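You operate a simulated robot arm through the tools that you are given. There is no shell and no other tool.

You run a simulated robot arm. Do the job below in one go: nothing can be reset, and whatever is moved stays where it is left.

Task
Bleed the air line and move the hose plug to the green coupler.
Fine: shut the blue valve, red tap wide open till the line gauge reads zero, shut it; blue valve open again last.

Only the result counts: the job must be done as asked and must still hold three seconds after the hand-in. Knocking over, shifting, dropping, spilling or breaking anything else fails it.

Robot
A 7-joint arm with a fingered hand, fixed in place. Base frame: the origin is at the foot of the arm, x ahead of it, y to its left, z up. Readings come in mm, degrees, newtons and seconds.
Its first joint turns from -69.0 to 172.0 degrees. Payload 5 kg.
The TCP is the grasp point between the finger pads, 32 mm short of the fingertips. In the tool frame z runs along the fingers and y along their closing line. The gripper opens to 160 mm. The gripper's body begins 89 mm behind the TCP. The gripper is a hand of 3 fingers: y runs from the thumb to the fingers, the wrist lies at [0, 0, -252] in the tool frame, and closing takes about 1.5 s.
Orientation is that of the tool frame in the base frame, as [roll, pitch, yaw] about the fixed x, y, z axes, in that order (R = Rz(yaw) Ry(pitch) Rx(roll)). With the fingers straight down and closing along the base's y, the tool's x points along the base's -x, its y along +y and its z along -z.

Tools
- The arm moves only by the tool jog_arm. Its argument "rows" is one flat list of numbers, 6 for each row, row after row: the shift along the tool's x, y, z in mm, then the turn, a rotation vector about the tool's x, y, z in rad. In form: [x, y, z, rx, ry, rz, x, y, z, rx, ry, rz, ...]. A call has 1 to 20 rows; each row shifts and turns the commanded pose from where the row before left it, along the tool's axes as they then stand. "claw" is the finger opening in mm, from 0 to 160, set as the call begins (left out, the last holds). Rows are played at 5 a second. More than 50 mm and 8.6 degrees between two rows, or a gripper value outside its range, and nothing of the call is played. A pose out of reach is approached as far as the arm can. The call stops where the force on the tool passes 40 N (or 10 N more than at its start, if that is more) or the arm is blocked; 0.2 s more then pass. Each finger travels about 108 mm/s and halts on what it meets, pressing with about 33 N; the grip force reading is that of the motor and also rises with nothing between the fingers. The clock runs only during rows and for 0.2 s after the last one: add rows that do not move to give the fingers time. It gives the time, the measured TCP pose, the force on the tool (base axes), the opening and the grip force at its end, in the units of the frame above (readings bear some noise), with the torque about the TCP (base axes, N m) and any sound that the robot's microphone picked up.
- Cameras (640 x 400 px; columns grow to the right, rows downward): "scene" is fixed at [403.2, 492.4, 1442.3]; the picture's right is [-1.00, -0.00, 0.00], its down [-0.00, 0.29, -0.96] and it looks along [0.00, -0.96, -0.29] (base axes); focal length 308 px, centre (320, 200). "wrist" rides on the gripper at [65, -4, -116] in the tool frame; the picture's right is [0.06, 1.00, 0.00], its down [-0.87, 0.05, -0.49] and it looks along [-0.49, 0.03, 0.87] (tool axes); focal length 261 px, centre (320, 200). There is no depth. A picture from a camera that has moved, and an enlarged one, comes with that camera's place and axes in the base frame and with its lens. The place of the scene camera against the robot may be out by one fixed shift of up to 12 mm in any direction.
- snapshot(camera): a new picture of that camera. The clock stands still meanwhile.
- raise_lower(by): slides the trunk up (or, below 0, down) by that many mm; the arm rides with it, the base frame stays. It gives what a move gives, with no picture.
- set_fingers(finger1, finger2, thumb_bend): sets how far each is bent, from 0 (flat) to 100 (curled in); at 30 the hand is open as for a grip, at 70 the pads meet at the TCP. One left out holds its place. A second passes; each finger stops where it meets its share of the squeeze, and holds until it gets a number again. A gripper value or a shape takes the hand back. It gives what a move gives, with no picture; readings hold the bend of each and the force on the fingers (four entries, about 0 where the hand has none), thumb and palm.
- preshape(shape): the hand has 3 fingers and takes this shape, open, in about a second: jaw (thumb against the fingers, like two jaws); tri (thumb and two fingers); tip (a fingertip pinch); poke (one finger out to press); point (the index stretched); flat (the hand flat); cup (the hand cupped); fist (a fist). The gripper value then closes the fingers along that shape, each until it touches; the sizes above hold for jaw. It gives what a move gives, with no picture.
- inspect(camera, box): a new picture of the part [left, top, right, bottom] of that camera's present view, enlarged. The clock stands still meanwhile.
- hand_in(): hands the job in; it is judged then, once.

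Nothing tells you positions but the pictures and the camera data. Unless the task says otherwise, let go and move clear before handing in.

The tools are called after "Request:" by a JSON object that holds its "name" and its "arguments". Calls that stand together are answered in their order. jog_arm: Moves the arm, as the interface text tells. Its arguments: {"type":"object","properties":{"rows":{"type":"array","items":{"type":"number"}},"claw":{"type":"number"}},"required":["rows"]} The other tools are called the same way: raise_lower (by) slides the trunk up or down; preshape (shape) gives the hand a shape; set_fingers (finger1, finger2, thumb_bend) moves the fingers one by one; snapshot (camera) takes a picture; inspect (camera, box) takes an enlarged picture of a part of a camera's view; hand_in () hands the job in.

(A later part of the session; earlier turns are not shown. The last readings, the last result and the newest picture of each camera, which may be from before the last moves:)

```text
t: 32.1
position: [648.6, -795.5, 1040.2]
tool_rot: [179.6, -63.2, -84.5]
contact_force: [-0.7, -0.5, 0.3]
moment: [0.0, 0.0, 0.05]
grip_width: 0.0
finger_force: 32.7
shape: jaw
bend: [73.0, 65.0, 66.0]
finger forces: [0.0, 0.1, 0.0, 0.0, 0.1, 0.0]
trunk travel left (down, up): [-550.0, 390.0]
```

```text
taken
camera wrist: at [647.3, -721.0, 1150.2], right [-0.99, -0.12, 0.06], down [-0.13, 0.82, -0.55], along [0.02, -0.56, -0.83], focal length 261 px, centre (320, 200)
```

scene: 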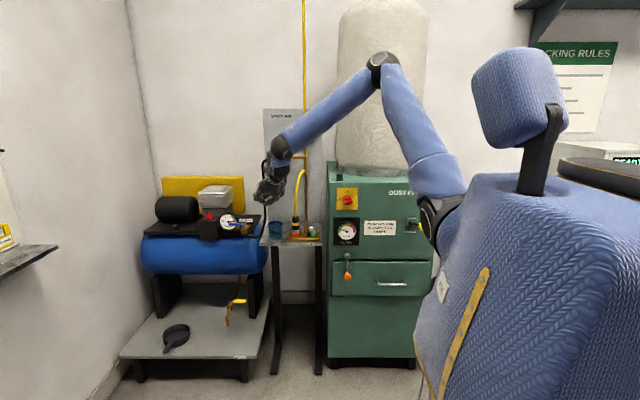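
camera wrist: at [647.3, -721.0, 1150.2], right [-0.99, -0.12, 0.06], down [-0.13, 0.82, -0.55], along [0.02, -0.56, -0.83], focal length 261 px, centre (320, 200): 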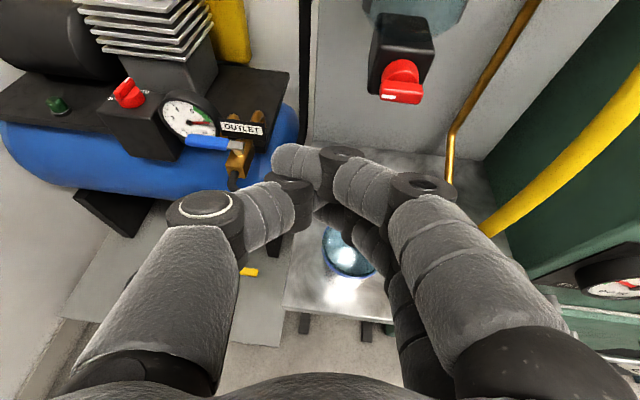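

Request:
{"name": "inspect", "arguments": {"camera": "wrist", "box": [340, 0, 480, 120]}}

```text
3.33 times, centred on (410, 60) of wrist
camera zoom: at [647.3, -721.0, 1150.2], right [-0.99, -0.12, 0.06], down [-0.13, 0.82, -0.55], along [0.02, -0.56, -0.83], focal length 869 px, centre (20, 667)
```

zoom: 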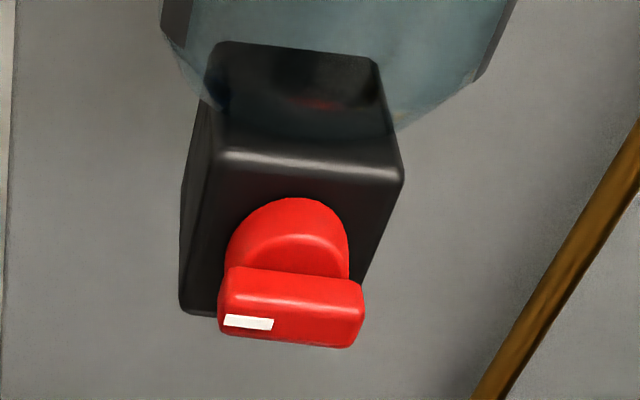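

The tap is a red bar knob on a horizontal axis near (600, -920, 1029), with its white mark toward +x (closed, across the flow). I want to grip the bar, so I'll test whether the hand can roll 90° about its own axis here in free space.

Request:
{"name": "jog_arm", "arguments": {"rows": [0, 0, 0, 0, 0, 0.14, 0, 0, 0, 0, 0, 0.14, 0, 0, 0, 0, 0, 0.14, 0, 0, 0, 0, 0, 0.14, 0, 0, 0, 0, 0, 0.14, 0, 0, 0, 0, 0, 0.14]}}

```text
t: 33.5
position: [649.0, -793.9, 1041.9]
tool_rot: [-124.2, -36.6, -152.9]
contact_force: [0.1, -0.8, 0.2]
moment: [-0.02, 0.0, -0.02]
grip_width: 0.0
finger_force: 33.0
shape: jaw
bend: [73.0, 65.0, 66.0]
finger forces: [0.0, 0.0, 0.1, 0.0, 0.0, 0.0]
trunk travel left (down, up): [-550.0, 390.0]
```

Request:
{"name": "jog_arm", "arguments": {"rows": [0, 0, 0, 0, 0, 0.146, 0, 0, 0, 0, 0, 0.146, 0, 0, 0, 0, 0, 0.146, 0, 0, 0, 0, 0, 0.146, 0, 0, 0, 0, 0, 0.146]}}

Request:
{"name": "snapshot", "arguments": {"camera": "wrist"}}

Request:
{"name": "snapshot", "arguments": {"camera": "scene"}}

```text
t: 34.7
position: [649.3, -793.2, 1042.8]
tool_rot: [-116.9, -0.1, -174.8]
contact_force: [0.0, 0.2, -1.5]
moment: [0.0, 0.0, 0.01]
grip_width: 0.0
finger_force: 33.1
shape: jaw
bend: [73.0, 65.0, 66.0]
finger forces: [0.1, 0.0, 0.0, 0.0, 0.1, 0.0]
trunk travel left (down, up): [-550.0, 390.0]
```

```text
taken
camera wrist: at [576.4, -698.4, 1097.3], right [-0.1, 0.44, -0.89], down [0.82, 0.54, 0.17], along [0.56, -0.72, -0.42], focal length 261 px, centre (320, 200)
```

wrist: 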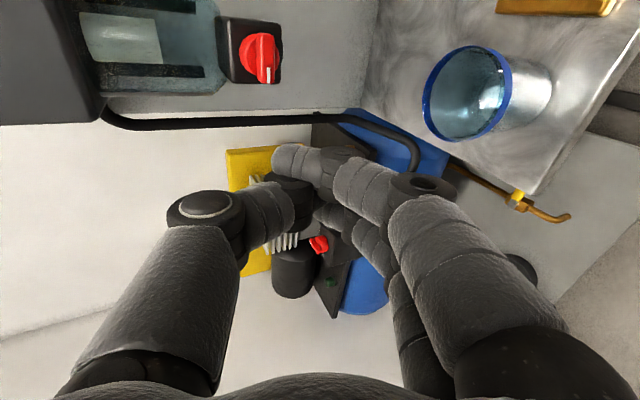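

```text
taken
```

scene: 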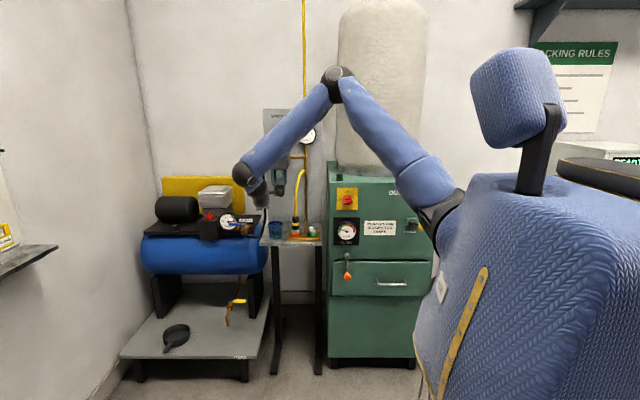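

The hand rolls freely. A better plan is to use one extended index finger as a rod with the hand in its natural roll, so I'll roll back, shift to x≈695 and shape the fingers (finger 1 out, the others curled).

Request:
{"name": "jog_arm", "arguments": {"rows": [0, 0, 0, 0, 0, -0.1428, 0, 0, 0, 0, 0, -0.1428, 0, 0, 0, 0, 0, -0.1428, 0, 0, 0, 0, 0, -0.1428, 0, 0, 0, 0, 0, -0.1428, 0, 0, 0, 0, 0, -0.1428, 0, 0, 0, 0, 0, -0.1428, 0, 0, 0, 0, 0, -0.1428, 0, 0, 0, 0, 0, -0.1428, 0, 0, 0, 0, 0, -0.1428, 0, 0, 0, 0, 0, -0.1428, 0, 0, 0, 0, 0, 0]}}

Request:
{"name": "set_fingers", "arguments": {"finger1": 30, "finger2": 100, "thumb_bend": 100}}

Request:
{"name": "snapshot", "arguments": {"camera": "wrist"}}

```text
t: 37.3
position: [648.3, -793.1, 1041.0]
tool_rot: [179.5, -63.1, -84.3]
contact_force: [0.2, 0.0, 0.8]
moment: [0.03, 0.03, 0.0]
grip_width: 0.1
finger_force: 33.2
shape: jaw
bend: [73.0, 65.0, 66.0]
finger forces: [0.0, 0.1, 0.0, 0.1, 0.0, 0.0]
trunk travel left (down, up): [-550.0, 390.0]
```

```text
t: 38.3
position: [648.0, -793.2, 1040.8]
tool_rot: [179.6, -63.2, -84.6]
contact_force: [-0.6, 0.7, 0.3]
moment: [-0.01, 0.01, 0.0]
grip_width: 5.3
finger_force: 0.1
shape: fingers
bend: [95.0, 91.0, 89.0]
finger forces: [0.1, 0.0, 0.0, 0.0, 0.0, 0.1]
trunk travel left (down, up): [-550.0, 390.0]
```

```text
taken
camera wrist: at [647.4, -719.8, 1150.7], right [-0.99, -0.12, 0.06], down [-0.13, 0.82, -0.55], along [0.02, -0.56, -0.83], focal length 261 px, centre (320, 200)
```

wrist: 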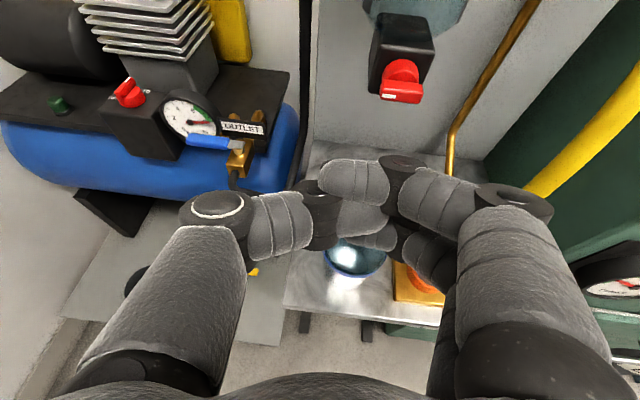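

Finger 1 didn't open and reads 95. I'll command it again by itself.

Request:
{"name": "set_fingers", "arguments": {"finger1": 30}}

Request:
{"name": "snapshot", "arguments": {"camera": "wrist"}}

```text
t: 39.3
position: [647.7, -794.0, 1042.0]
tool_rot: [179.7, -63.1, -84.5]
contact_force: [-0.4, -0.5, -0.2]
moment: [-0.01, -0.01, 0.02]
grip_width: 6.5
finger_force: 0.0
shape: fingers
bend: [92.0, 93.0, 90.0]
finger forces: [0.0, 0.0, 0.1, 0.0, 0.1, 0.0]
trunk travel left (down, up): [-550.0, 390.0]
```

```text
taken
camera wrist: at [647.4, -719.8, 1150.7], right [-0.99, -0.12, 0.06], down [-0.13, 0.82, -0.55], along [0.02, -0.56, -0.83], focal length 261 px, centre (320, 200)
```

wrist: 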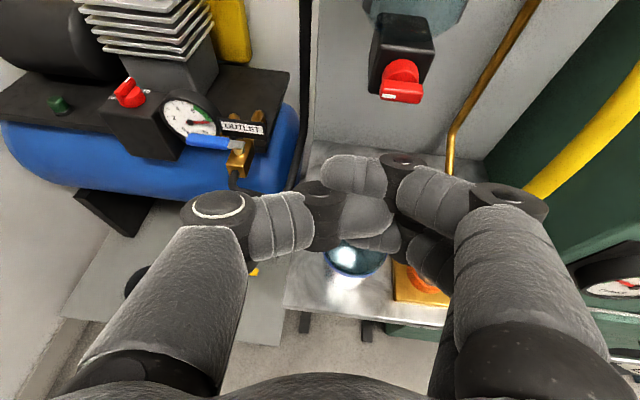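

The curled thumb and fingers have jammed each other. I'll reopen with the jaw shape and then curl only the others.

Request:
{"name": "preshape", "arguments": {"shape": "jaw"}}

Request:
{"name": "jog_arm", "arguments": {"rows": [0, 0, 0, 0, 0, 0, 0, 0, 0, 0, 0, 0, 0, 0, 0, 0, 0, 0, 0, 0, 0, 0, 0, 0, 0, 0, 0, 0, 0, 0], "claw": 160}}

```text
t: 40.2
position: [649.4, -794.6, 1041.0]
tool_rot: [179.7, -63.0, -84.5]
contact_force: [0.2, 0.4, 0.7]
moment: [-0.01, 0.04, -0.02]
grip_width: 159.7
finger_force: 0.1
shape: jaw
bend: [30.0, 30.0, 30.0]
finger forces: [0.0, 0.0, 0.0, 0.0, 0.0, 0.1]
trunk travel left (down, up): [-550.0, 390.0]
```

```text
t: 41.4
position: [649.3, -794.1, 1041.1]
tool_rot: [179.5, -63.1, -84.7]
contact_force: [0.3, 1.0, -0.2]
moment: [0.0, 0.0, -0.05]
grip_width: 160.1
finger_force: 0.0
shape: jaw
bend: [30.0, 30.0, 30.0]
finger forces: [0.0, 0.0, 0.0, 0.0, 0.0, 0.0]
trunk travel left (down, up): [-550.0, 390.0]
```

Request:
{"name": "set_fingers", "arguments": {"finger1": 30, "finger2": 100, "thumb_bend": 30}}

Request:
{"name": "snapshot", "arguments": {"camera": "wrist"}}

```text
t: 42.4
position: [649.0, -794.6, 1040.8]
tool_rot: [179.7, -63.0, -84.5]
contact_force: [0.1, 0.2, -0.4]
moment: [0.01, -0.03, -0.02]
grip_width: 167.6
finger_force: 0.0
shape: fingers
bend: [30.0, 100.0, 30.0]
finger forces: [0.0, 0.0, 0.0, 0.1, 0.0, 0.0]
trunk travel left (down, up): [-550.0, 390.0]
```

```text
taken
camera wrist: at [647.4, -719.8, 1150.7], right [-0.99, -0.12, 0.06], down [-0.13, 0.82, -0.55], along [0.02, -0.56, -0.83], focal length 261 px, centre (320, 200)
```

wrist: 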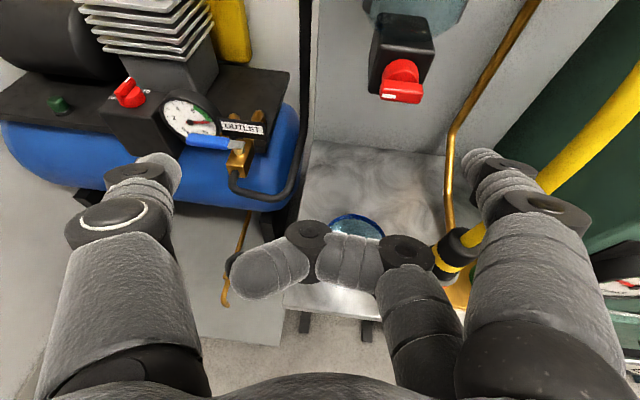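

Now finger 1 is out as a rod with the rest out of the way. I'll move +x and up so that fingertip lines up above the tap's left end.

Request:
{"name": "jog_arm", "arguments": {"rows": [25.1, -25.8, 8.7, 0, 0, 0, 25.1, -25.8, 8.7, 0, 0, 0]}}

Request:
{"name": "snapshot", "arguments": {"camera": "wrist"}}

Request:
{"name": "inspect", "arguments": {"camera": "wrist", "box": [400, 40, 620, 200]}}

Request:
{"name": "inspect", "arguments": {"camera": "scene", "box": [220, 100, 320, 220]}}

```text
t: 43.0
position: [702.6, -828.5, 1077.6]
tool_rot: [179.5, -63.1, -84.4]
contact_force: [-0.5, -0.6, 0.2]
moment: [0.01, 0.04, 0.0]
grip_width: 167.7
finger_force: 0.1
shape: fingers
bend: [30.0, 100.0, 30.0]
finger forces: [0.0, 0.0, 0.0, 0.1, 0.0, 0.1]
trunk travel left (down, up): [-550.0, 390.0]
```

```text
taken
camera wrist: at [701.6, -753.8, 1188.1], right [-0.99, -0.12, 0.06], down [-0.13, 0.82, -0.55], along [0.02, -0.56, -0.83], focal length 261 px, centre (320, 200)
```

wrist: 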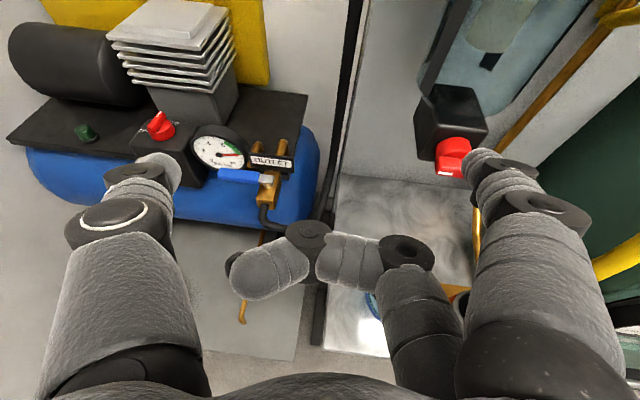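

```text
2.50 times, centred on (510, 120) of wrist
camera zoom: at [701.6, -753.8, 1188.1], right [-0.99, -0.12, 0.06], down [-0.13, 0.82, -0.55], along [0.02, -0.56, -0.83], focal length 652 px, centre (-155, 400)
```

zoom: 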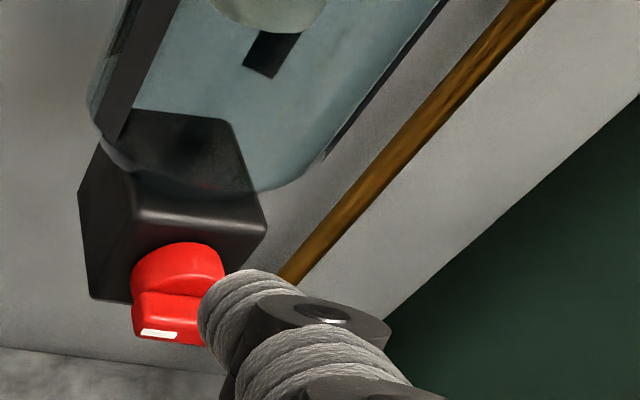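

```text
3.33 times, centred on (270, 160) of scene
camera zoom: at [403.2, 492.4, 1442.3], right [-1.0, 0.0, 0.0], down [0.0, 0.29, -0.96], along [0.0, -0.96, -0.29], focal length 1027 px, centre (487, 333)
```

zoom: 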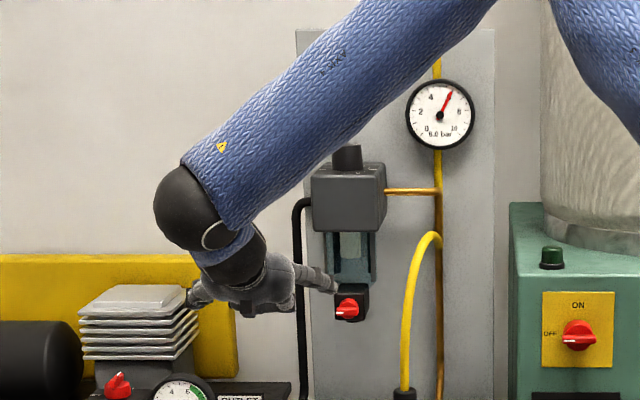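

The line gauge still reads 6.0 bar. My fingertip is near (610, -882, 1074), and the bar's left end should be near (617, -915, 1029). I'll advance the fingertip to just above that left end.

Request:
{"name": "jog_arm", "arguments": {"rows": [-1.5, -0.7, 15, 0, 0, 0, -1.5, -0.7, 15, 0, 0, 0, -1.1, 0, 13, 0, 0, 0]}}

Request:
{"name": "inspect", "arguments": {"camera": "wrist", "box": [400, 40, 620, 200]}}

Request:
{"name": "inspect", "arguments": {"camera": "scene", "box": [230, 120, 310, 220]}}

```text
t: 43.8
position: [707.3, -862.9, 1055.0]
tool_rot: [179.5, -63.1, -84.5]
contact_force: [0.1, 0.5, 0.1]
moment: [-0.01, -0.01, -0.02]
grip_width: 167.6
finger_force: 0.0
shape: fingers
bend: [30.0, 100.0, 30.0]
finger forces: [0.0, 0.0, 0.1, 0.1, 0.0, 0.0]
trunk travel left (down, up): [-550.0, 390.0]
```

```text
2.50 times, centred on (510, 120) of wrist
camera zoom: at [707.0, -790.4, 1165.0], right [-0.99, -0.12, 0.06], down [-0.13, 0.82, -0.55], along [0.02, -0.56, -0.83], focal length 652 px, centre (-155, 400)
```

zoom: 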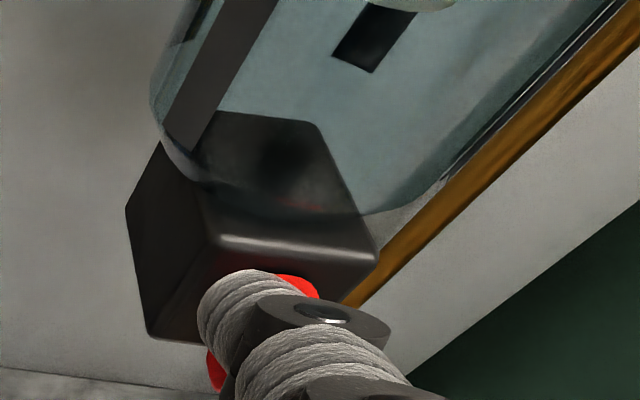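

```text
4.00 times, centred on (270, 170) of scene
camera zoom: at [403.2, 492.4, 1442.3], right [-1.0, 0.0, 0.0], down [0.0, 0.29, -0.96], along [0.0, -0.96, -0.29], focal length 1233 px, centre (520, 320)
```

zoom: 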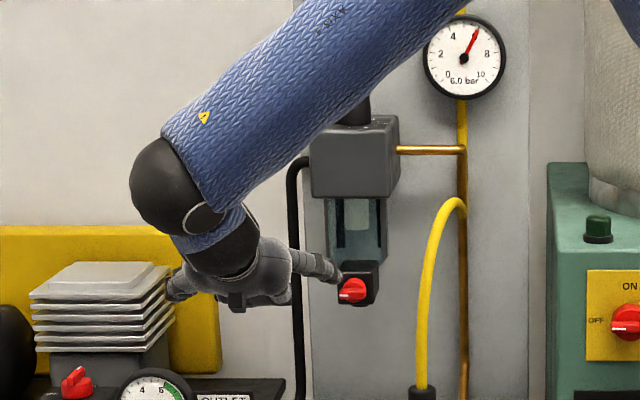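

Request:
{"name": "inspect", "arguments": {"camera": "scene", "box": [262, 180, 292, 200]}}

Request:
{"name": "inspect", "arguments": {"camera": "wrist", "box": [460, 130, 560, 200]}}

```text
16.00 times, centred on (277, 190) of scene
camera zoom: at [403.2, 492.4, 1442.3], right [-1.0, 0.0, 0.0], down [0.0, 0.29, -0.96], along [0.0, -0.96, -0.29], focal length 4930 px, centre (1008, 360)
```

zoom: 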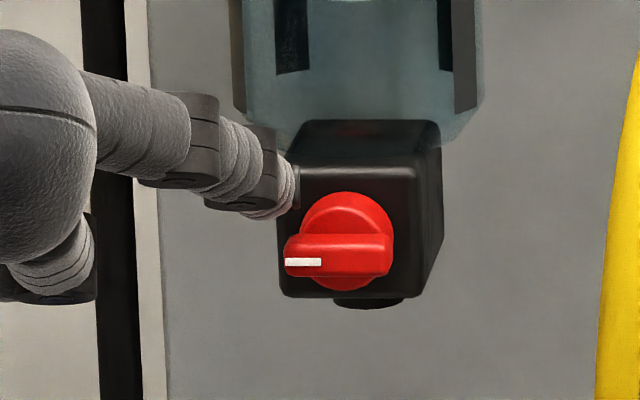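

```text
5.71 times, centred on (510, 165) of wrist
camera zoom: at [707.0, -790.4, 1165.0], right [-0.99, -0.12, 0.06], down [-0.13, 0.82, -0.55], along [0.02, -0.56, -0.83], focal length 1489 px, centre (-766, 400)
```

zoom: 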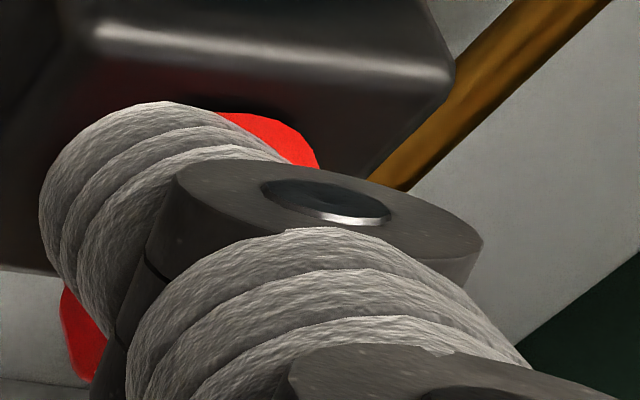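

I can zoom sharply: the bar is about 32 mm long, centred near (602, -910, 1028), and my fingertip is about 8 mm too far left. I'll shift right, then press the left end down and watch whether it turns.

Request:
{"name": "jog_arm", "arguments": {"rows": [2.3, 9.5, 4.5, 0, 0, 0, -8, 0, 4.06, 0, 0, 0, -3.9, -3, 2.3, 0, 0, 0, -3.44, -3, 2.06, 0, 0, 0]}}

Request:
{"name": "inspect", "arguments": {"camera": "scene", "box": [262, 180, 292, 200]}}

```text
t: 44.9
position: [707.4, -869.1, 1044.6]
tool_rot: [179.6, -63.9, -84.5]
contact_force: [1.0, 3.9, 17.1]
moment: [-0.61, 1.82, -0.36]
grip_width: 176.5
finger_force: 9.6
shape: fingers
bend: [25.0, 100.0, 30.0]
finger forces: [19.2, 0.0, 0.0, 0.1, 0.1, 0.0]
trunk travel left (down, up): [-550.0, 390.0]
stopped in row 4: the force on the tool passed its limit at 42 N (the readings are from after the stop); the commanded pose is now the measured one
```

```text
16.00 times, centred on (277, 190) of scene
camera zoom: at [403.2, 492.4, 1442.3], right [-1.0, 0.0, 0.0], down [0.0, 0.29, -0.96], along [0.0, -0.96, -0.29], focal length 4930 px, centre (1008, 360)
```

zoom: 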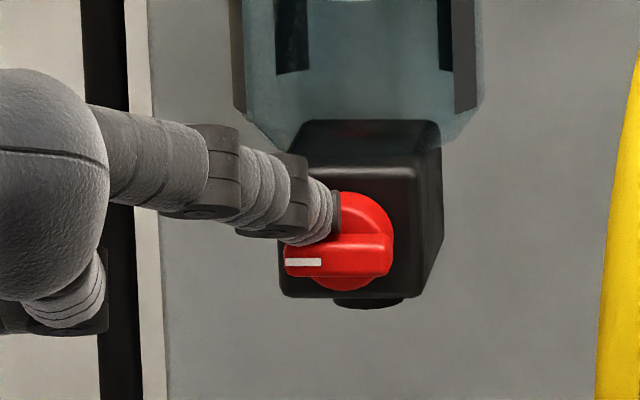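

No turn, but my contact point was only about 4 mm from the axis, so that is not conclusive. I'll lift, move 9 mm outward and press again with a proper lever arm.

Request:
{"name": "jog_arm", "arguments": {"rows": [8, 0, -4, 0, 0, 0, 0.4, -10, 0.8, 0, 0, 0, -6, 0, 3, 0, 0, 0, -3, 0, 1.5, 0, 0, 0, -3, 0, 1.5, 0, 0, 0]}}

Request:
{"name": "inspect", "arguments": {"camera": "scene", "box": [262, 180, 292, 200]}}

```text
t: 46.1
position: [715.1, -870.4, 1037.0]
tool_rot: [179.7, -63.5, -84.5]
contact_force: [0.0, -0.6, 0.1]
moment: [0.0, 0.01, 0.0]
grip_width: 168.6
finger_force: 0.1
shape: fingers
bend: [30.0, 100.0, 30.0]
finger forces: [0.0, 0.1, 0.0, 0.1, 0.0, 0.1]
trunk travel left (down, up): [-550.0, 390.0]
```

```text
16.00 times, centred on (277, 190) of scene
camera zoom: at [403.2, 492.4, 1442.3], right [-1.0, 0.0, 0.0], down [0.0, 0.29, -0.96], along [0.0, -0.96, -0.29], focal length 4930 px, centre (1008, 360)
```

zoom: 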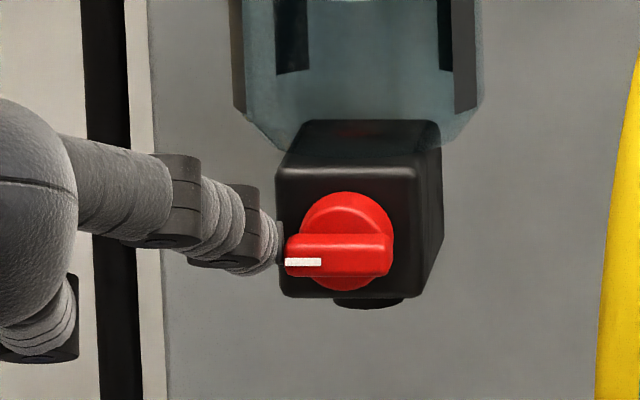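

Missed by a hair: the tip is just left of the bar's end. I'll go up, 6.5 mm right, and press down again.

Request:
{"name": "jog_arm", "arguments": {"rows": [11.6, 0, -5.9, 0, 0, 0, -0.3, 6.5, -0.6, 0, 0, 0, -5.4, 0, 2.7, 0, 0, 0, -2.7, 0, 1.35, 0, 0, 0, -2.7, 0, 1.35, 0, 0, 0]}}

Request:
{"name": "inspect", "arguments": {"camera": "scene", "box": [262, 180, 292, 200]}}

```text
t: 47.3
position: [710.8, -871.0, 1045.2]
tool_rot: [179.8, -64.2, -84.5]
contact_force: [3.3, -1.0, 17.6]
moment: [-0.69, 1.79, 0.15]
grip_width: 170.8
finger_force: 9.7
shape: fingers
bend: [29.0, 100.0, 30.0]
finger forces: [18.0, 0.0, 0.0, 0.1, 0.1, 0.0]
trunk travel left (down, up): [-550.0, 390.0]
stopped in row 5: the force on the tool passed its limit at 43 N (the readings are from after the stop); the commanded pose is now the measured one
```

```text
16.00 times, centred on (277, 190) of scene
camera zoom: at [403.2, 492.4, 1442.3], right [-1.0, 0.0, 0.0], down [0.0, 0.29, -0.96], along [0.0, -0.96, -0.29], focal length 4930 px, centre (1008, 360)
```

zoom: 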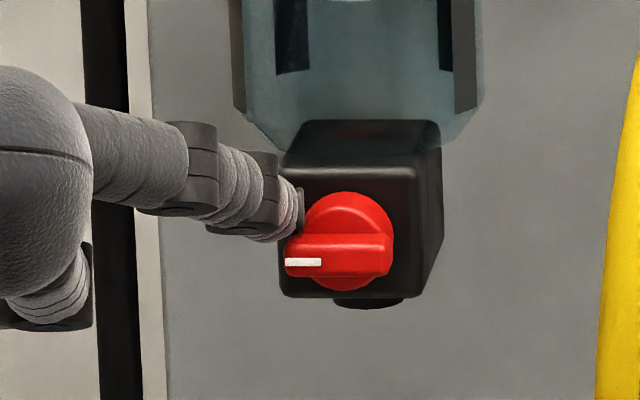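

At 15 mm lever arm and 43 N it stays put, so counter-clockwise is the closed stop and the tap opens clockwise (mark toward the top). I'll go round under the left end of the bar to push it up.

Request:
{"name": "jog_arm", "arguments": {"rows": [5.4, 0, -2.7, 0, 0, 0, 0.6, -13.9, 1.2, 0, 0, 0, -19.6, 0, 9.9, 0, 0, 0, -19.6, 0, 9.9, 0, 0, 0]}}

Request:
{"name": "inspect", "arguments": {"camera": "scene", "box": [262, 180, 292, 200]}}

```text
t: 48.3
position: [723.9, -872.2, 1005.6]
tool_rot: [179.7, -63.8, -84.5]
contact_force: [-0.3, 0.2, 0.3]
moment: [0.0, -0.01, -0.02]
grip_width: 168.2
finger_force: 0.1
shape: fingers
bend: [30.0, 100.0, 30.0]
finger forces: [0.1, 0.1, 0.1, 0.1, 0.0, 0.0]
trunk travel left (down, up): [-550.0, 390.0]
```

```text
16.00 times, centred on (277, 190) of scene
camera zoom: at [403.2, 492.4, 1442.3], right [-1.0, 0.0, 0.0], down [0.0, 0.29, -0.96], along [0.0, -0.96, -0.29], focal length 4930 px, centre (1008, 360)
```

zoom: 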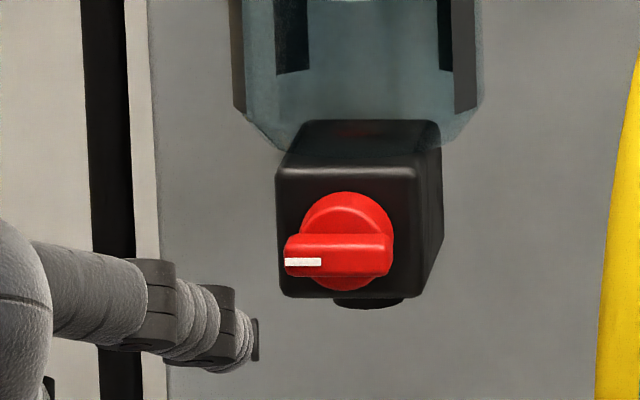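

The rod tip is now below and left of the bar end. I'll slide 15 mm right beneath it and push up.

Request:
{"name": "jog_arm", "arguments": {"rows": [-0.33, 7.7, -0.66, 0, 0, 0, -0.33, 7.7, -0.66, 0, 0, 0, 5.4, 0, -2.7, 0, 0, 0, 3.6, 0, -1.8, 0, 0, 0, 3.6, -1, -1.8, 0, 0, 0]}}

Request:
{"name": "inspect", "arguments": {"camera": "scene", "box": [262, 180, 292, 200]}}

```text
t: 49.5
position: [709.0, -871.7, 1020.8]
tool_rot: [179.7, -64.0, -84.5]
contact_force: [2.4, 0.7, -0.7]
moment: [0.02, -0.04, 0.02]
grip_width: 165.2
finger_force: 1.1
shape: fingers
bend: [31.0, 100.0, 30.0]
finger forces: [2.2, 0.0, 0.0, 0.0, 0.0, 0.0]
trunk travel left (down, up): [-550.0, 390.0]
```

```text
16.00 times, centred on (277, 190) of scene
camera zoom: at [403.2, 492.4, 1442.3], right [-1.0, 0.0, 0.0], down [0.0, 0.29, -0.96], along [0.0, -0.96, -0.29], focal length 4930 px, centre (1008, 360)
```

zoom: 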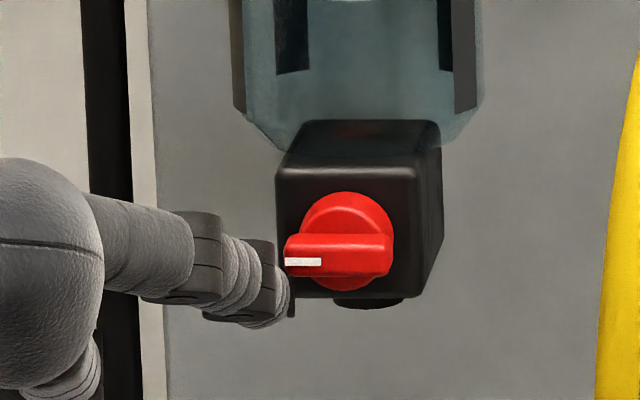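

It touched the bar's end face sideways. I'll drop 8 mm, move 10 mm further right and push up again.

Request:
{"name": "jog_arm", "arguments": {"rows": [-8, 0, 4, 0, 0, 0, -0.4, 10, -0.86, 0, 0, 0, 4.5, 0, -2.25, 0, 0, 0, 3.6, 0, -1.8, 0, 0, 0, 3.6, 0, -1.8, 0, 0, 0]}}

Request:
{"name": "inspect", "arguments": {"camera": "scene", "box": [262, 180, 292, 200]}}

```text
t: 50.7
position: [700.0, -871.0, 1024.2]
tool_rot: [179.7, -64.0, -84.4]
contact_force: [6.3, 6.3, -3.2]
moment: [0.04, -0.27, -0.38]
grip_width: 159.5
finger_force: 4.3
shape: fingers
bend: [34.0, 100.0, 30.0]
finger forces: [9.5, 0.0, 0.1, 0.1, 0.0, 0.0]
trunk travel left (down, up): [-550.0, 390.0]
```

```text
16.00 times, centred on (277, 190) of scene
camera zoom: at [403.2, 492.4, 1442.3], right [-1.0, 0.0, 0.0], down [0.0, 0.29, -0.96], along [0.0, -0.96, -0.29], focal length 4930 px, centre (1008, 360)
```

zoom: 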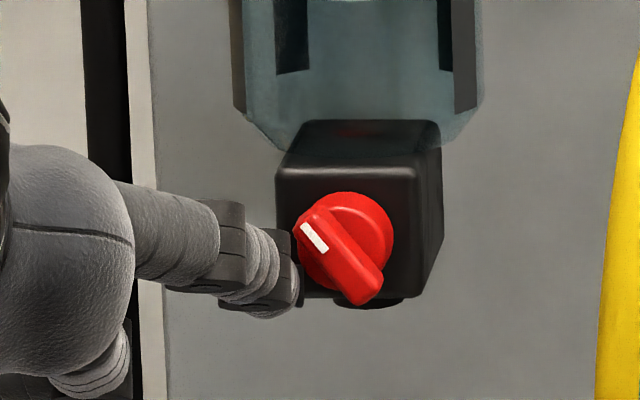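

The knob is turning clockwise, about 50° so far. I'll keep following it up and over.

Request:
{"name": "jog_arm", "arguments": {"rows": [4.46, 0, -2.25, 0, 0, 0, 4.46, 0, -2.25, 0, 0, 0, 4.46, 0, -2.25, 0, 0, 0]}}

Request:
{"name": "inspect", "arguments": {"camera": "scene", "box": [262, 180, 292, 200]}}

```text
t: 51.5
position: [699.0, -872.2, 1040.3]
tool_rot: [179.8, -64.0, -84.5]
contact_force: [5.3, -0.4, 0.2]
moment: [0.01, 0.03, 0.22]
grip_width: 157.9
finger_force: 2.4
shape: fingers
bend: [35.0, 100.0, 30.0]
finger forces: [5.0, 0.1, 0.0, 0.0, 0.0, 0.0]
trunk travel left (down, up): [-550.0, 390.0]
```

```text
16.00 times, centred on (277, 190) of scene
camera zoom: at [403.2, 492.4, 1442.3], right [-1.0, 0.0, 0.0], down [0.0, 0.29, -0.96], along [0.0, -0.96, -0.29], focal length 4930 px, centre (1008, 360)
```

zoom: 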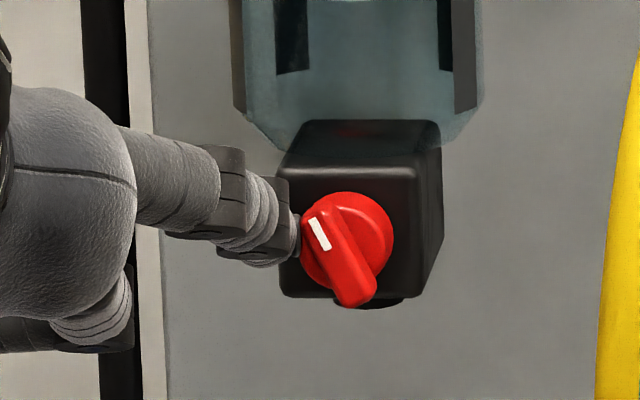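

About 63° now. I'll raise slightly and push the upper end to the right.

Request:
{"name": "jog_arm", "arguments": {"rows": [4.2, 3, -2.5, 0, 0, 0, 1.5, 5, -1.3, 0, 0, 0, -0.2, 5, -0.4, 0, 0, 0]}}

Request:
{"name": "inspect", "arguments": {"camera": "scene", "box": [262, 180, 292, 200]}}

Request:
{"name": "inspect", "arguments": {"camera": "scene", "box": [280, 110, 330, 150]}}

```text
t: 52.3
position: [689.7, -871.1, 1046.8]
tool_rot: [179.8, -64.0, -84.5]
contact_force: [12.4, 7.0, 3.1]
moment: [-0.08, 0.19, -0.06]
grip_width: 148.6
finger_force: 6.8
shape: fingers
bend: [39.0, 100.0, 30.0]
finger forces: [13.9, 0.0, 0.0, 0.0, 0.0, 0.1]
trunk travel left (down, up): [-550.0, 390.0]
```

```text
16.00 times, centred on (277, 190) of scene
camera zoom: at [403.2, 492.4, 1442.3], right [-1.0, 0.0, 0.0], down [0.0, 0.29, -0.96], along [0.0, -0.96, -0.29], focal length 4930 px, centre (1008, 360)
```

zoom: 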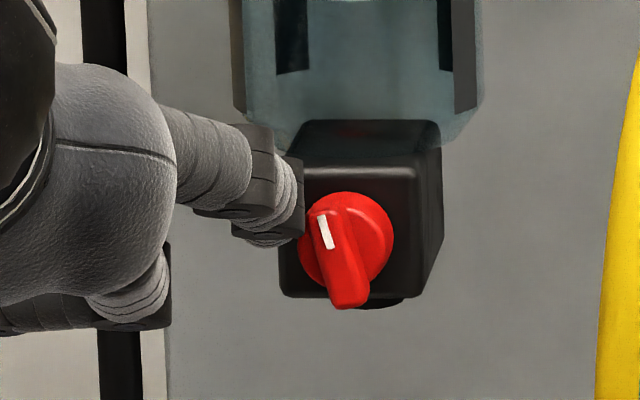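

```text
10.00 times, centred on (305, 130) of scene
camera zoom: at [403.2, 492.4, 1442.3], right [-1.0, 0.0, 0.0], down [0.0, 0.29, -0.96], along [0.0, -0.96, -0.29], focal length 3081 px, centre (470, 900)
```

zoom: 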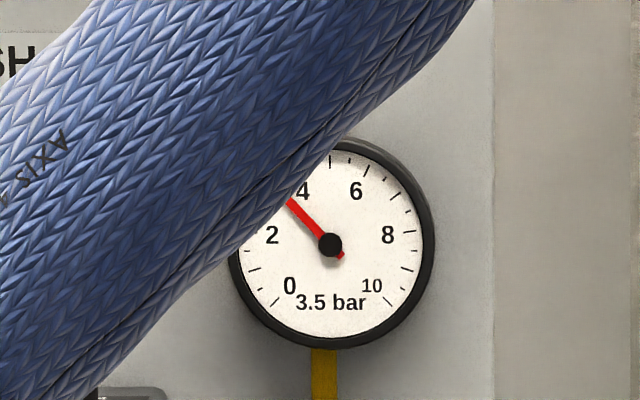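

The line is bleeding: the gauge is down to 3.5 bar. The task says wide open, so I'll continue to the stop.

Request:
{"name": "jog_arm", "arguments": {"rows": [0.5, 5, -0.8, 0, 0, 0, 0, 5, -0.5, 0, 0, 0, 0, 4, -0.5, 0, 0, 0]}}

Request:
{"name": "inspect", "arguments": {"camera": "scene", "box": [262, 180, 292, 200]}}

Request:
{"name": "inspect", "arguments": {"camera": "wrist", "box": [400, 40, 560, 160]}}

```text
t: 53.1
position: [674.1, -869.2, 1049.0]
tool_rot: [179.7, -64.0, -84.4]
contact_force: [19.9, 12.3, 16.4]
moment: [-0.61, 0.98, -0.02]
grip_width: 136.6
finger_force: 13.7
shape: fingers
bend: [45.0, 100.0, 30.0]
finger forces: [28.0, 0.0, 0.0, 0.1, 0.2, 0.0]
trunk travel left (down, up): [-550.0, 390.0]
```

```text
16.00 times, centred on (277, 190) of scene
camera zoom: at [403.2, 492.4, 1442.3], right [-1.0, 0.0, 0.0], down [0.0, 0.29, -0.96], along [0.0, -0.96, -0.29], focal length 4930 px, centre (1008, 360)
```

zoom: 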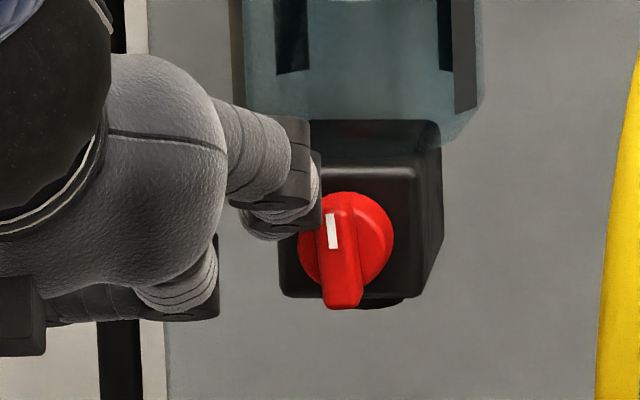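

```text
3.33 times, centred on (480, 100) of wrist
camera zoom: at [673.1, -792.9, 1158.0], right [-0.99, -0.12, 0.06], down [-0.13, 0.81, -0.57], along [0.02, -0.57, -0.82], focal length 869 px, centre (-213, 533)
```

zoom: 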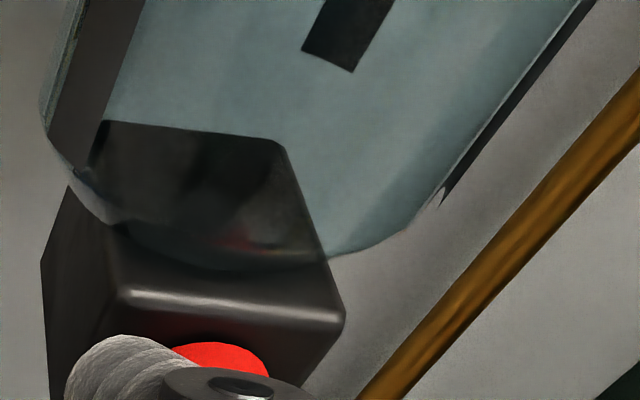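

Request:
{"name": "inspect", "arguments": {"camera": "scene", "box": [273, 187, 285, 197]}}

Request:
{"name": "inspect", "arguments": {"camera": "scene", "box": [280, 110, 330, 150]}}

```text
16.00 times, centred on (279, 192) of scene
camera zoom: at [403.2, 492.4, 1442.3], right [-1.0, 0.0, 0.0], down [0.0, 0.29, -0.96], along [0.0, -0.96, -0.29], focal length 4930 px, centre (976, 328)
```

zoom: 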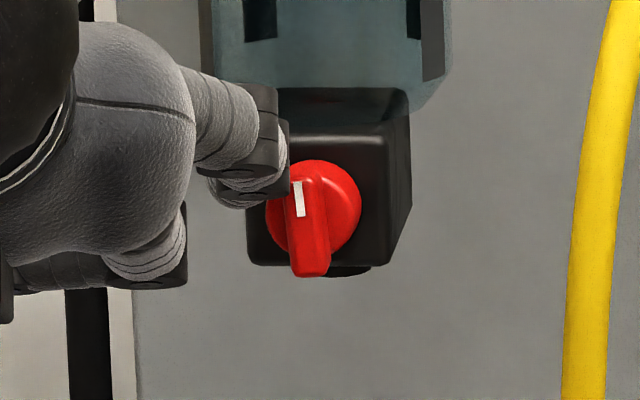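

```text
10.00 times, centred on (305, 130) of scene
camera zoom: at [403.2, 492.4, 1442.3], right [-1.0, 0.0, 0.0], down [0.0, 0.29, -0.96], along [0.0, -0.96, -0.29], focal length 3081 px, centre (470, 900)
```

zoom: 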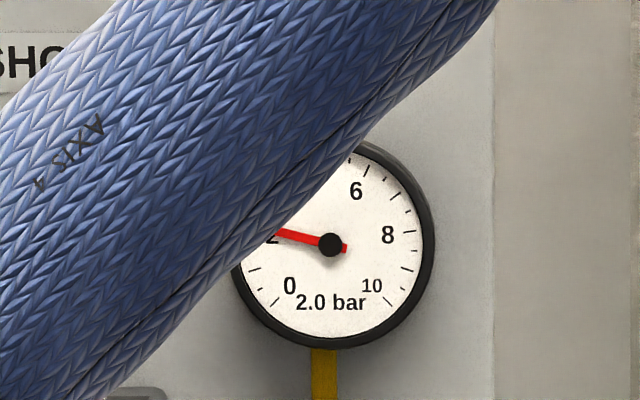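

The gauge is at 2.0 bar and falling, and the bar is practically vertical with the finger pressing at 28 N, so it is wide open against its stop. I'll hold here until the line is empty.

Request:
{"name": "jog_arm", "arguments": {"rows": [0, 0, 0, 0, 0, 0, 0, 0, 0, 0, 0, 0, 0, 0, 0, 0, 0, 0, 0, 0, 0, 0, 0, 0, 0, 0, 0, 0, 0, 0, 0, 0, 0, 0, 0, 0, 0, 0, 0, 0, 0, 0, 0, 0, 0, 0, 0, 0, 0, 0, 0, 0, 0, 0, 0, 0, 0, 0, 0, 0]}}

Request:
{"name": "inspect", "arguments": {"camera": "scene", "box": [280, 110, 330, 150]}}

Request:
{"name": "inspect", "arguments": {"camera": "scene", "box": [273, 187, 285, 197]}}

```text
t: 55.3
position: [672.7, -868.5, 1048.4]
tool_rot: [179.7, -64.1, -84.5]
contact_force: [21.2, 9.0, 23.4]
moment: [-0.75, 1.41, 0.17]
grip_width: 134.5
finger_force: 15.9
shape: fingers
bend: [45.0, 100.0, 30.0]
finger forces: [31.5, 0.1, 0.0, 0.0, 0.0, 0.1]
trunk travel left (down, up): [-550.0, 390.0]
```

```text
10.00 times, centred on (305, 130) of scene
camera zoom: at [403.2, 492.4, 1442.3], right [-1.0, 0.0, 0.0], down [0.0, 0.29, -0.96], along [0.0, -0.96, -0.29], focal length 3081 px, centre (470, 900)
```

zoom: 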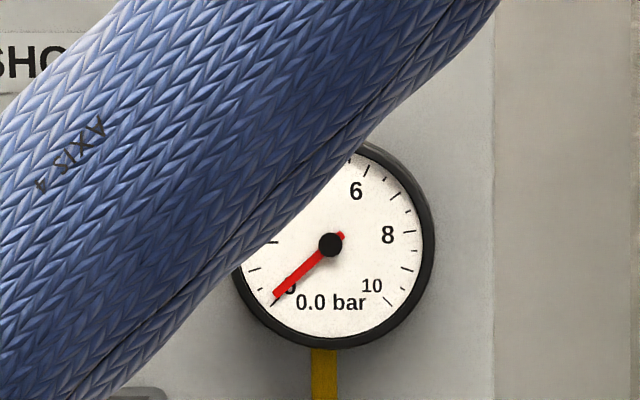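

```text
16.00 times, centred on (279, 192) of scene
camera zoom: at [403.2, 492.4, 1442.3], right [-1.0, 0.0, 0.0], down [0.0, 0.29, -0.96], along [0.0, -0.96, -0.29], focal length 4930 px, centre (976, 328)
```

zoom: 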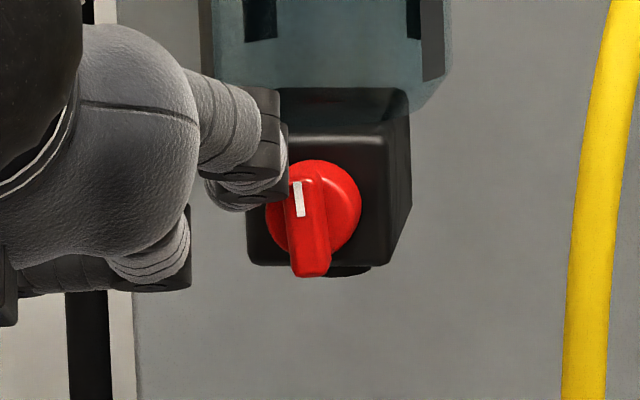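

The line gauge reads 0.0 bar. The bar still looks about 5–7° short of vertical with my fingertip bearing partly on the disc, so I'll re-seat the finger and push once more to be sure it reaches the open stop.

Request:
{"name": "jog_arm", "arguments": {"rows": [0, -21.3, -2.3, 0, 0, 0, 0, -21.3, -2.3, 0, 0, 0, 0, 0, 0, 0, 0, 0, 0, 0, 0, 0, 0, 0]}}

Request:
{"name": "inspect", "arguments": {"camera": "scene", "box": [262, 180, 292, 200]}}

```text
t: 56.3
position: [714.9, -862.9, 1047.1]
tool_rot: [179.7, -63.9, -84.4]
contact_force: [-0.6, 0.1, -0.2]
moment: [0.0, -0.01, -0.02]
grip_width: 167.5
finger_force: 0.1
shape: fingers
bend: [30.0, 100.0, 30.0]
finger forces: [0.0, 0.0, 0.1, 0.0, 0.1, 0.0]
trunk travel left (down, up): [-550.0, 390.0]
```

```text
16.00 times, centred on (277, 190) of scene
camera zoom: at [403.2, 492.4, 1442.3], right [-1.0, 0.0, 0.0], down [0.0, 0.29, -0.96], along [0.0, -0.96, -0.29], focal length 4930 px, centre (1008, 360)
```

zoom: 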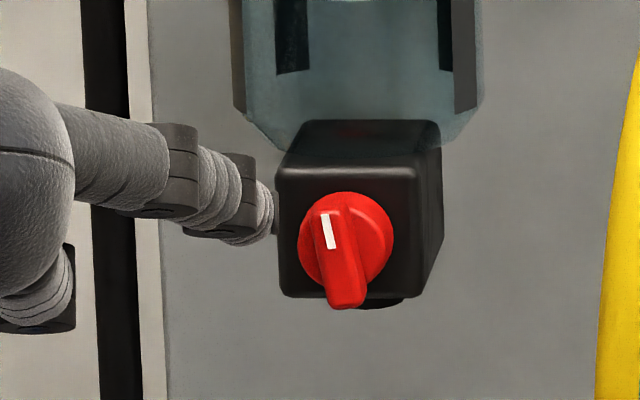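

Request:
{"name": "jog_arm", "arguments": {"rows": [-0.2, 5, -0.4, 0, 0, 0, -0.2, 4, -0.3, 0, 0, 0, -0.2, 3, -0.3, 0, 0, 0, -0.2, 3, -0.3, 0, 0, 0, 0, 0, 0, 0, 0, 0]}}

Request:
{"name": "inspect", "arguments": {"camera": "scene", "box": [262, 180, 292, 200]}}

```text
t: 57.5
position: [699.8, -862.6, 1047.3]
tool_rot: [179.7, -63.8, -84.4]
contact_force: [2.0, 1.3, -0.3]
moment: [0.0, 0.05, 0.02]
grip_width: 164.3
finger_force: 1.3
shape: fingers
bend: [32.0, 100.0, 30.0]
finger forces: [2.2, 0.0, 0.0, 0.0, 0.0, 0.1]
trunk travel left (down, up): [-550.0, 390.0]
```

```text
16.00 times, centred on (277, 190) of scene
camera zoom: at [403.2, 492.4, 1442.3], right [-1.0, 0.0, 0.0], down [0.0, 0.29, -0.96], along [0.0, -0.96, -0.29], focal length 4930 px, centre (1008, 360)
```

zoom: 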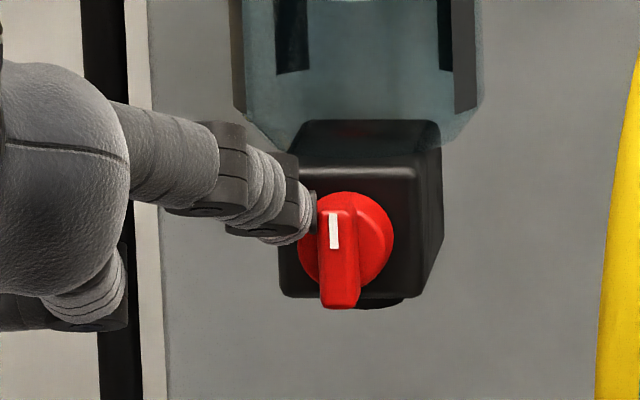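

With the better contact it moves easily and is now almost upright. I'll push a few more millimetres to the stop.

Request:
{"name": "jog_arm", "arguments": {"rows": [-0.2, 3, -0.3, 0, 0, 0, -0.2, 3, -0.3, 0, 0, 0, -0.2, 3, -0.3, 0, 0, 0, 0, 0, 0, 0, 0, 0]}}

Request:
{"name": "inspect", "arguments": {"camera": "scene", "box": [262, 180, 292, 200]}}

```text
t: 58.5
position: [691.2, -862.1, 1048.7]
tool_rot: [179.7, -64.0, -84.5]
contact_force: [8.5, 2.8, 1.3]
moment: [-0.03, 0.18, 0.04]
grip_width: 156.1
finger_force: 4.0
shape: fingers
bend: [36.0, 100.0, 30.0]
finger forces: [8.4, 0.0, 0.1, 0.0, 0.1, 0.1]
trunk travel left (down, up): [-550.0, 390.0]
```

```text
16.00 times, centred on (277, 190) of scene
camera zoom: at [403.2, 492.4, 1442.3], right [-1.0, 0.0, 0.0], down [0.0, 0.29, -0.96], along [0.0, -0.96, -0.29], focal length 4930 px, centre (1008, 360)
```

zoom: 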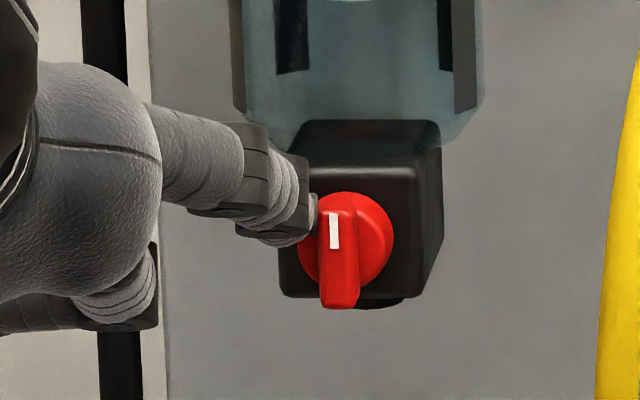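

The bar is fully upright and further push only raises the force, so that is the open stop, and the line is at 0. To close it I'll move the fingertip round to the right side of the upper end.

Request:
{"name": "jog_arm", "arguments": {"rows": [0.35, -8, 0.7, 0, 0, 0, -11.7, -2.5, -23.1, 0, 0, 0, -3.6, 22.9, -0.6, 0, 0, 0, 0, 0, 0, 0, 0, 0]}}

Request:
{"name": "inspect", "arguments": {"camera": "scene", "box": [262, 180, 292, 200]}}

Request:
{"name": "inspect", "arguments": {"camera": "wrist", "box": [400, 40, 620, 200]}}

Request:
{"name": "inspect", "arguments": {"camera": "scene", "box": [280, 110, 330, 150]}}

```text
t: 59.5
position: [677.3, -834.8, 1045.1]
tool_rot: [179.6, -64.0, -84.4]
contact_force: [0.8, 0.5, 0.2]
moment: [0.0, -0.03, -0.01]
grip_width: 167.8
finger_force: 0.0
shape: fingers
bend: [30.0, 100.0, 30.0]
finger forces: [0.0, 0.0, 0.0, 0.0, 0.0, 0.1]
trunk travel left (down, up): [-550.0, 390.0]
```

```text
16.00 times, centred on (277, 190) of scene
camera zoom: at [403.2, 492.4, 1442.3], right [-1.0, 0.0, 0.0], down [0.0, 0.29, -0.96], along [0.0, -0.96, -0.29], focal length 4930 px, centre (1008, 360)
```

zoom: 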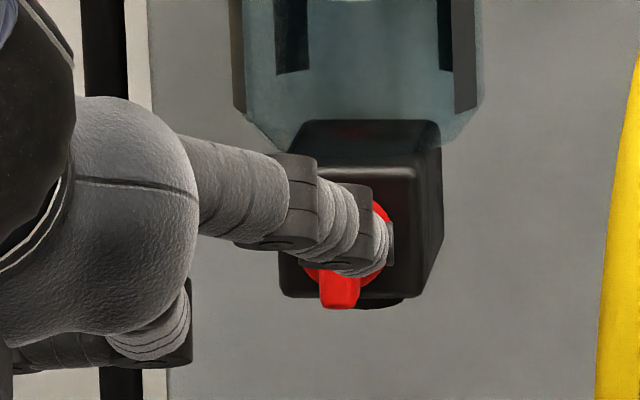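

```text
2.50 times, centred on (510, 120) of wrist
camera zoom: at [675.8, -760.3, 1154.3], right [-0.99, -0.12, 0.06], down [-0.13, 0.81, -0.57], along [0.02, -0.57, -0.82], focal length 652 px, centre (-155, 400)
```

zoom: 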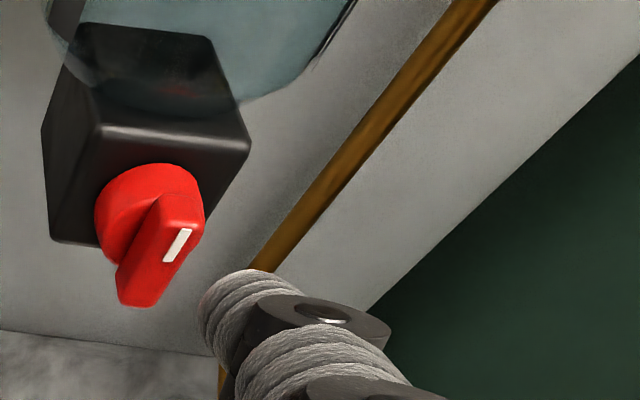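

```text
10.00 times, centred on (305, 130) of scene
camera zoom: at [403.2, 492.4, 1442.3], right [-1.0, 0.0, 0.0], down [0.0, 0.29, -0.96], along [0.0, -0.96, -0.29], focal length 3081 px, centre (470, 900)
```

zoom: 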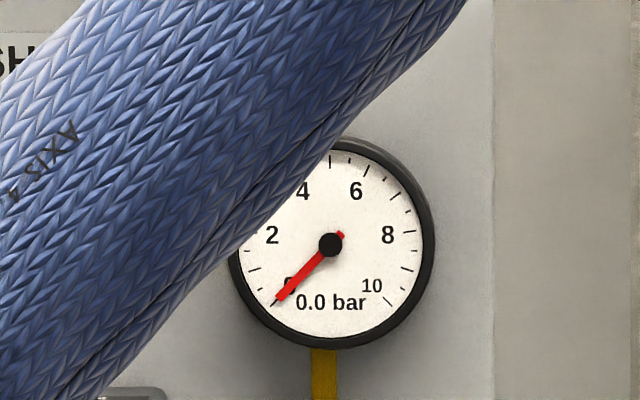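

The bar is upright, the gauge stays at 0.0, and my fingertip is to the right of it. I'll go in and push the upper end to the left (counter-clockwise) to close.

Request:
{"name": "jog_arm", "arguments": {"rows": [11.7, 2.5, 23.1, 0, 0, 0, 0.17, -4, 0.34, 0, 0, 0, 2.9, -5, -0.92, 0, 0, 0, 1.96, -4, -0.56, 0, 0, 0]}}

Request:
{"name": "inspect", "arguments": {"camera": "scene", "box": [262, 180, 292, 200]}}

```text
t: 60.5
position: [688.0, -863.4, 1049.9]
tool_rot: [179.7, -63.8, -84.6]
contact_force: [-1.8, 0.1, 0.3]
moment: [-0.03, 0.01, -0.04]
grip_width: 172.3
finger_force: 1.1
shape: fingers
bend: [27.0, 100.0, 30.0]
finger forces: [1.8, 0.0, 0.0, 0.0, 0.0, 0.0]
trunk travel left (down, up): [-550.0, 390.0]
```

```text
16.00 times, centred on (277, 190) of scene
camera zoom: at [403.2, 492.4, 1442.3], right [-1.0, 0.0, 0.0], down [0.0, 0.29, -0.96], along [0.0, -0.96, -0.29], focal length 4930 px, centre (1008, 360)
```

zoom: 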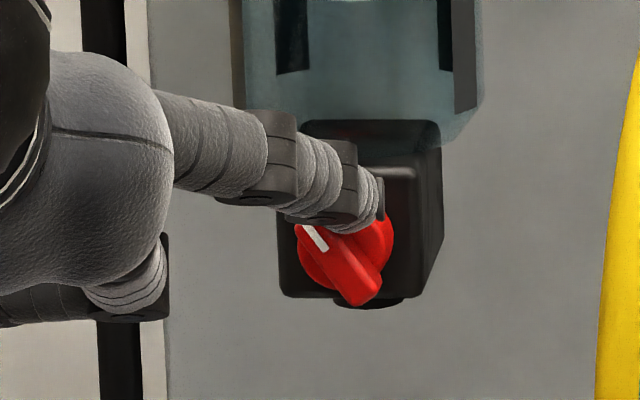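

Request:
{"name": "jog_arm", "arguments": {"rows": [0.2, -5, 0.4, 0, 0, 0, -1.5, -5, 1.3, 0, 0, 0, -1.5, -5, 1.3, 0, 0, 0]}}

Request:
{"name": "inspect", "arguments": {"camera": "scene", "box": [262, 180, 292, 200]}}

```text
t: 61.3
position: [702.9, -862.6, 1045.7]
tool_rot: [179.7, -64.0, -84.5]
contact_force: [-0.9, -0.1, 1.5]
moment: [-0.07, 0.18, -0.09]
grip_width: 172.7
finger_force: 1.1
shape: fingers
bend: [27.0, 100.0, 30.0]
finger forces: [2.0, 0.0, 0.1, 0.0, 0.1, 0.1]
trunk travel left (down, up): [-550.0, 390.0]
```

```text
16.00 times, centred on (277, 190) of scene
camera zoom: at [403.2, 492.4, 1442.3], right [-1.0, 0.0, 0.0], down [0.0, 0.29, -0.96], along [0.0, -0.96, -0.29], focal length 4930 px, centre (1008, 360)
```

zoom: 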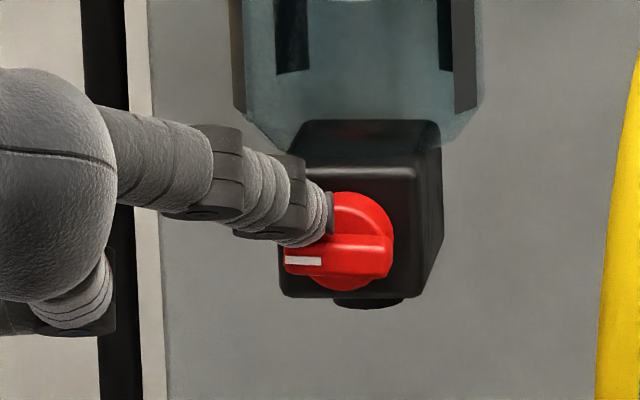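

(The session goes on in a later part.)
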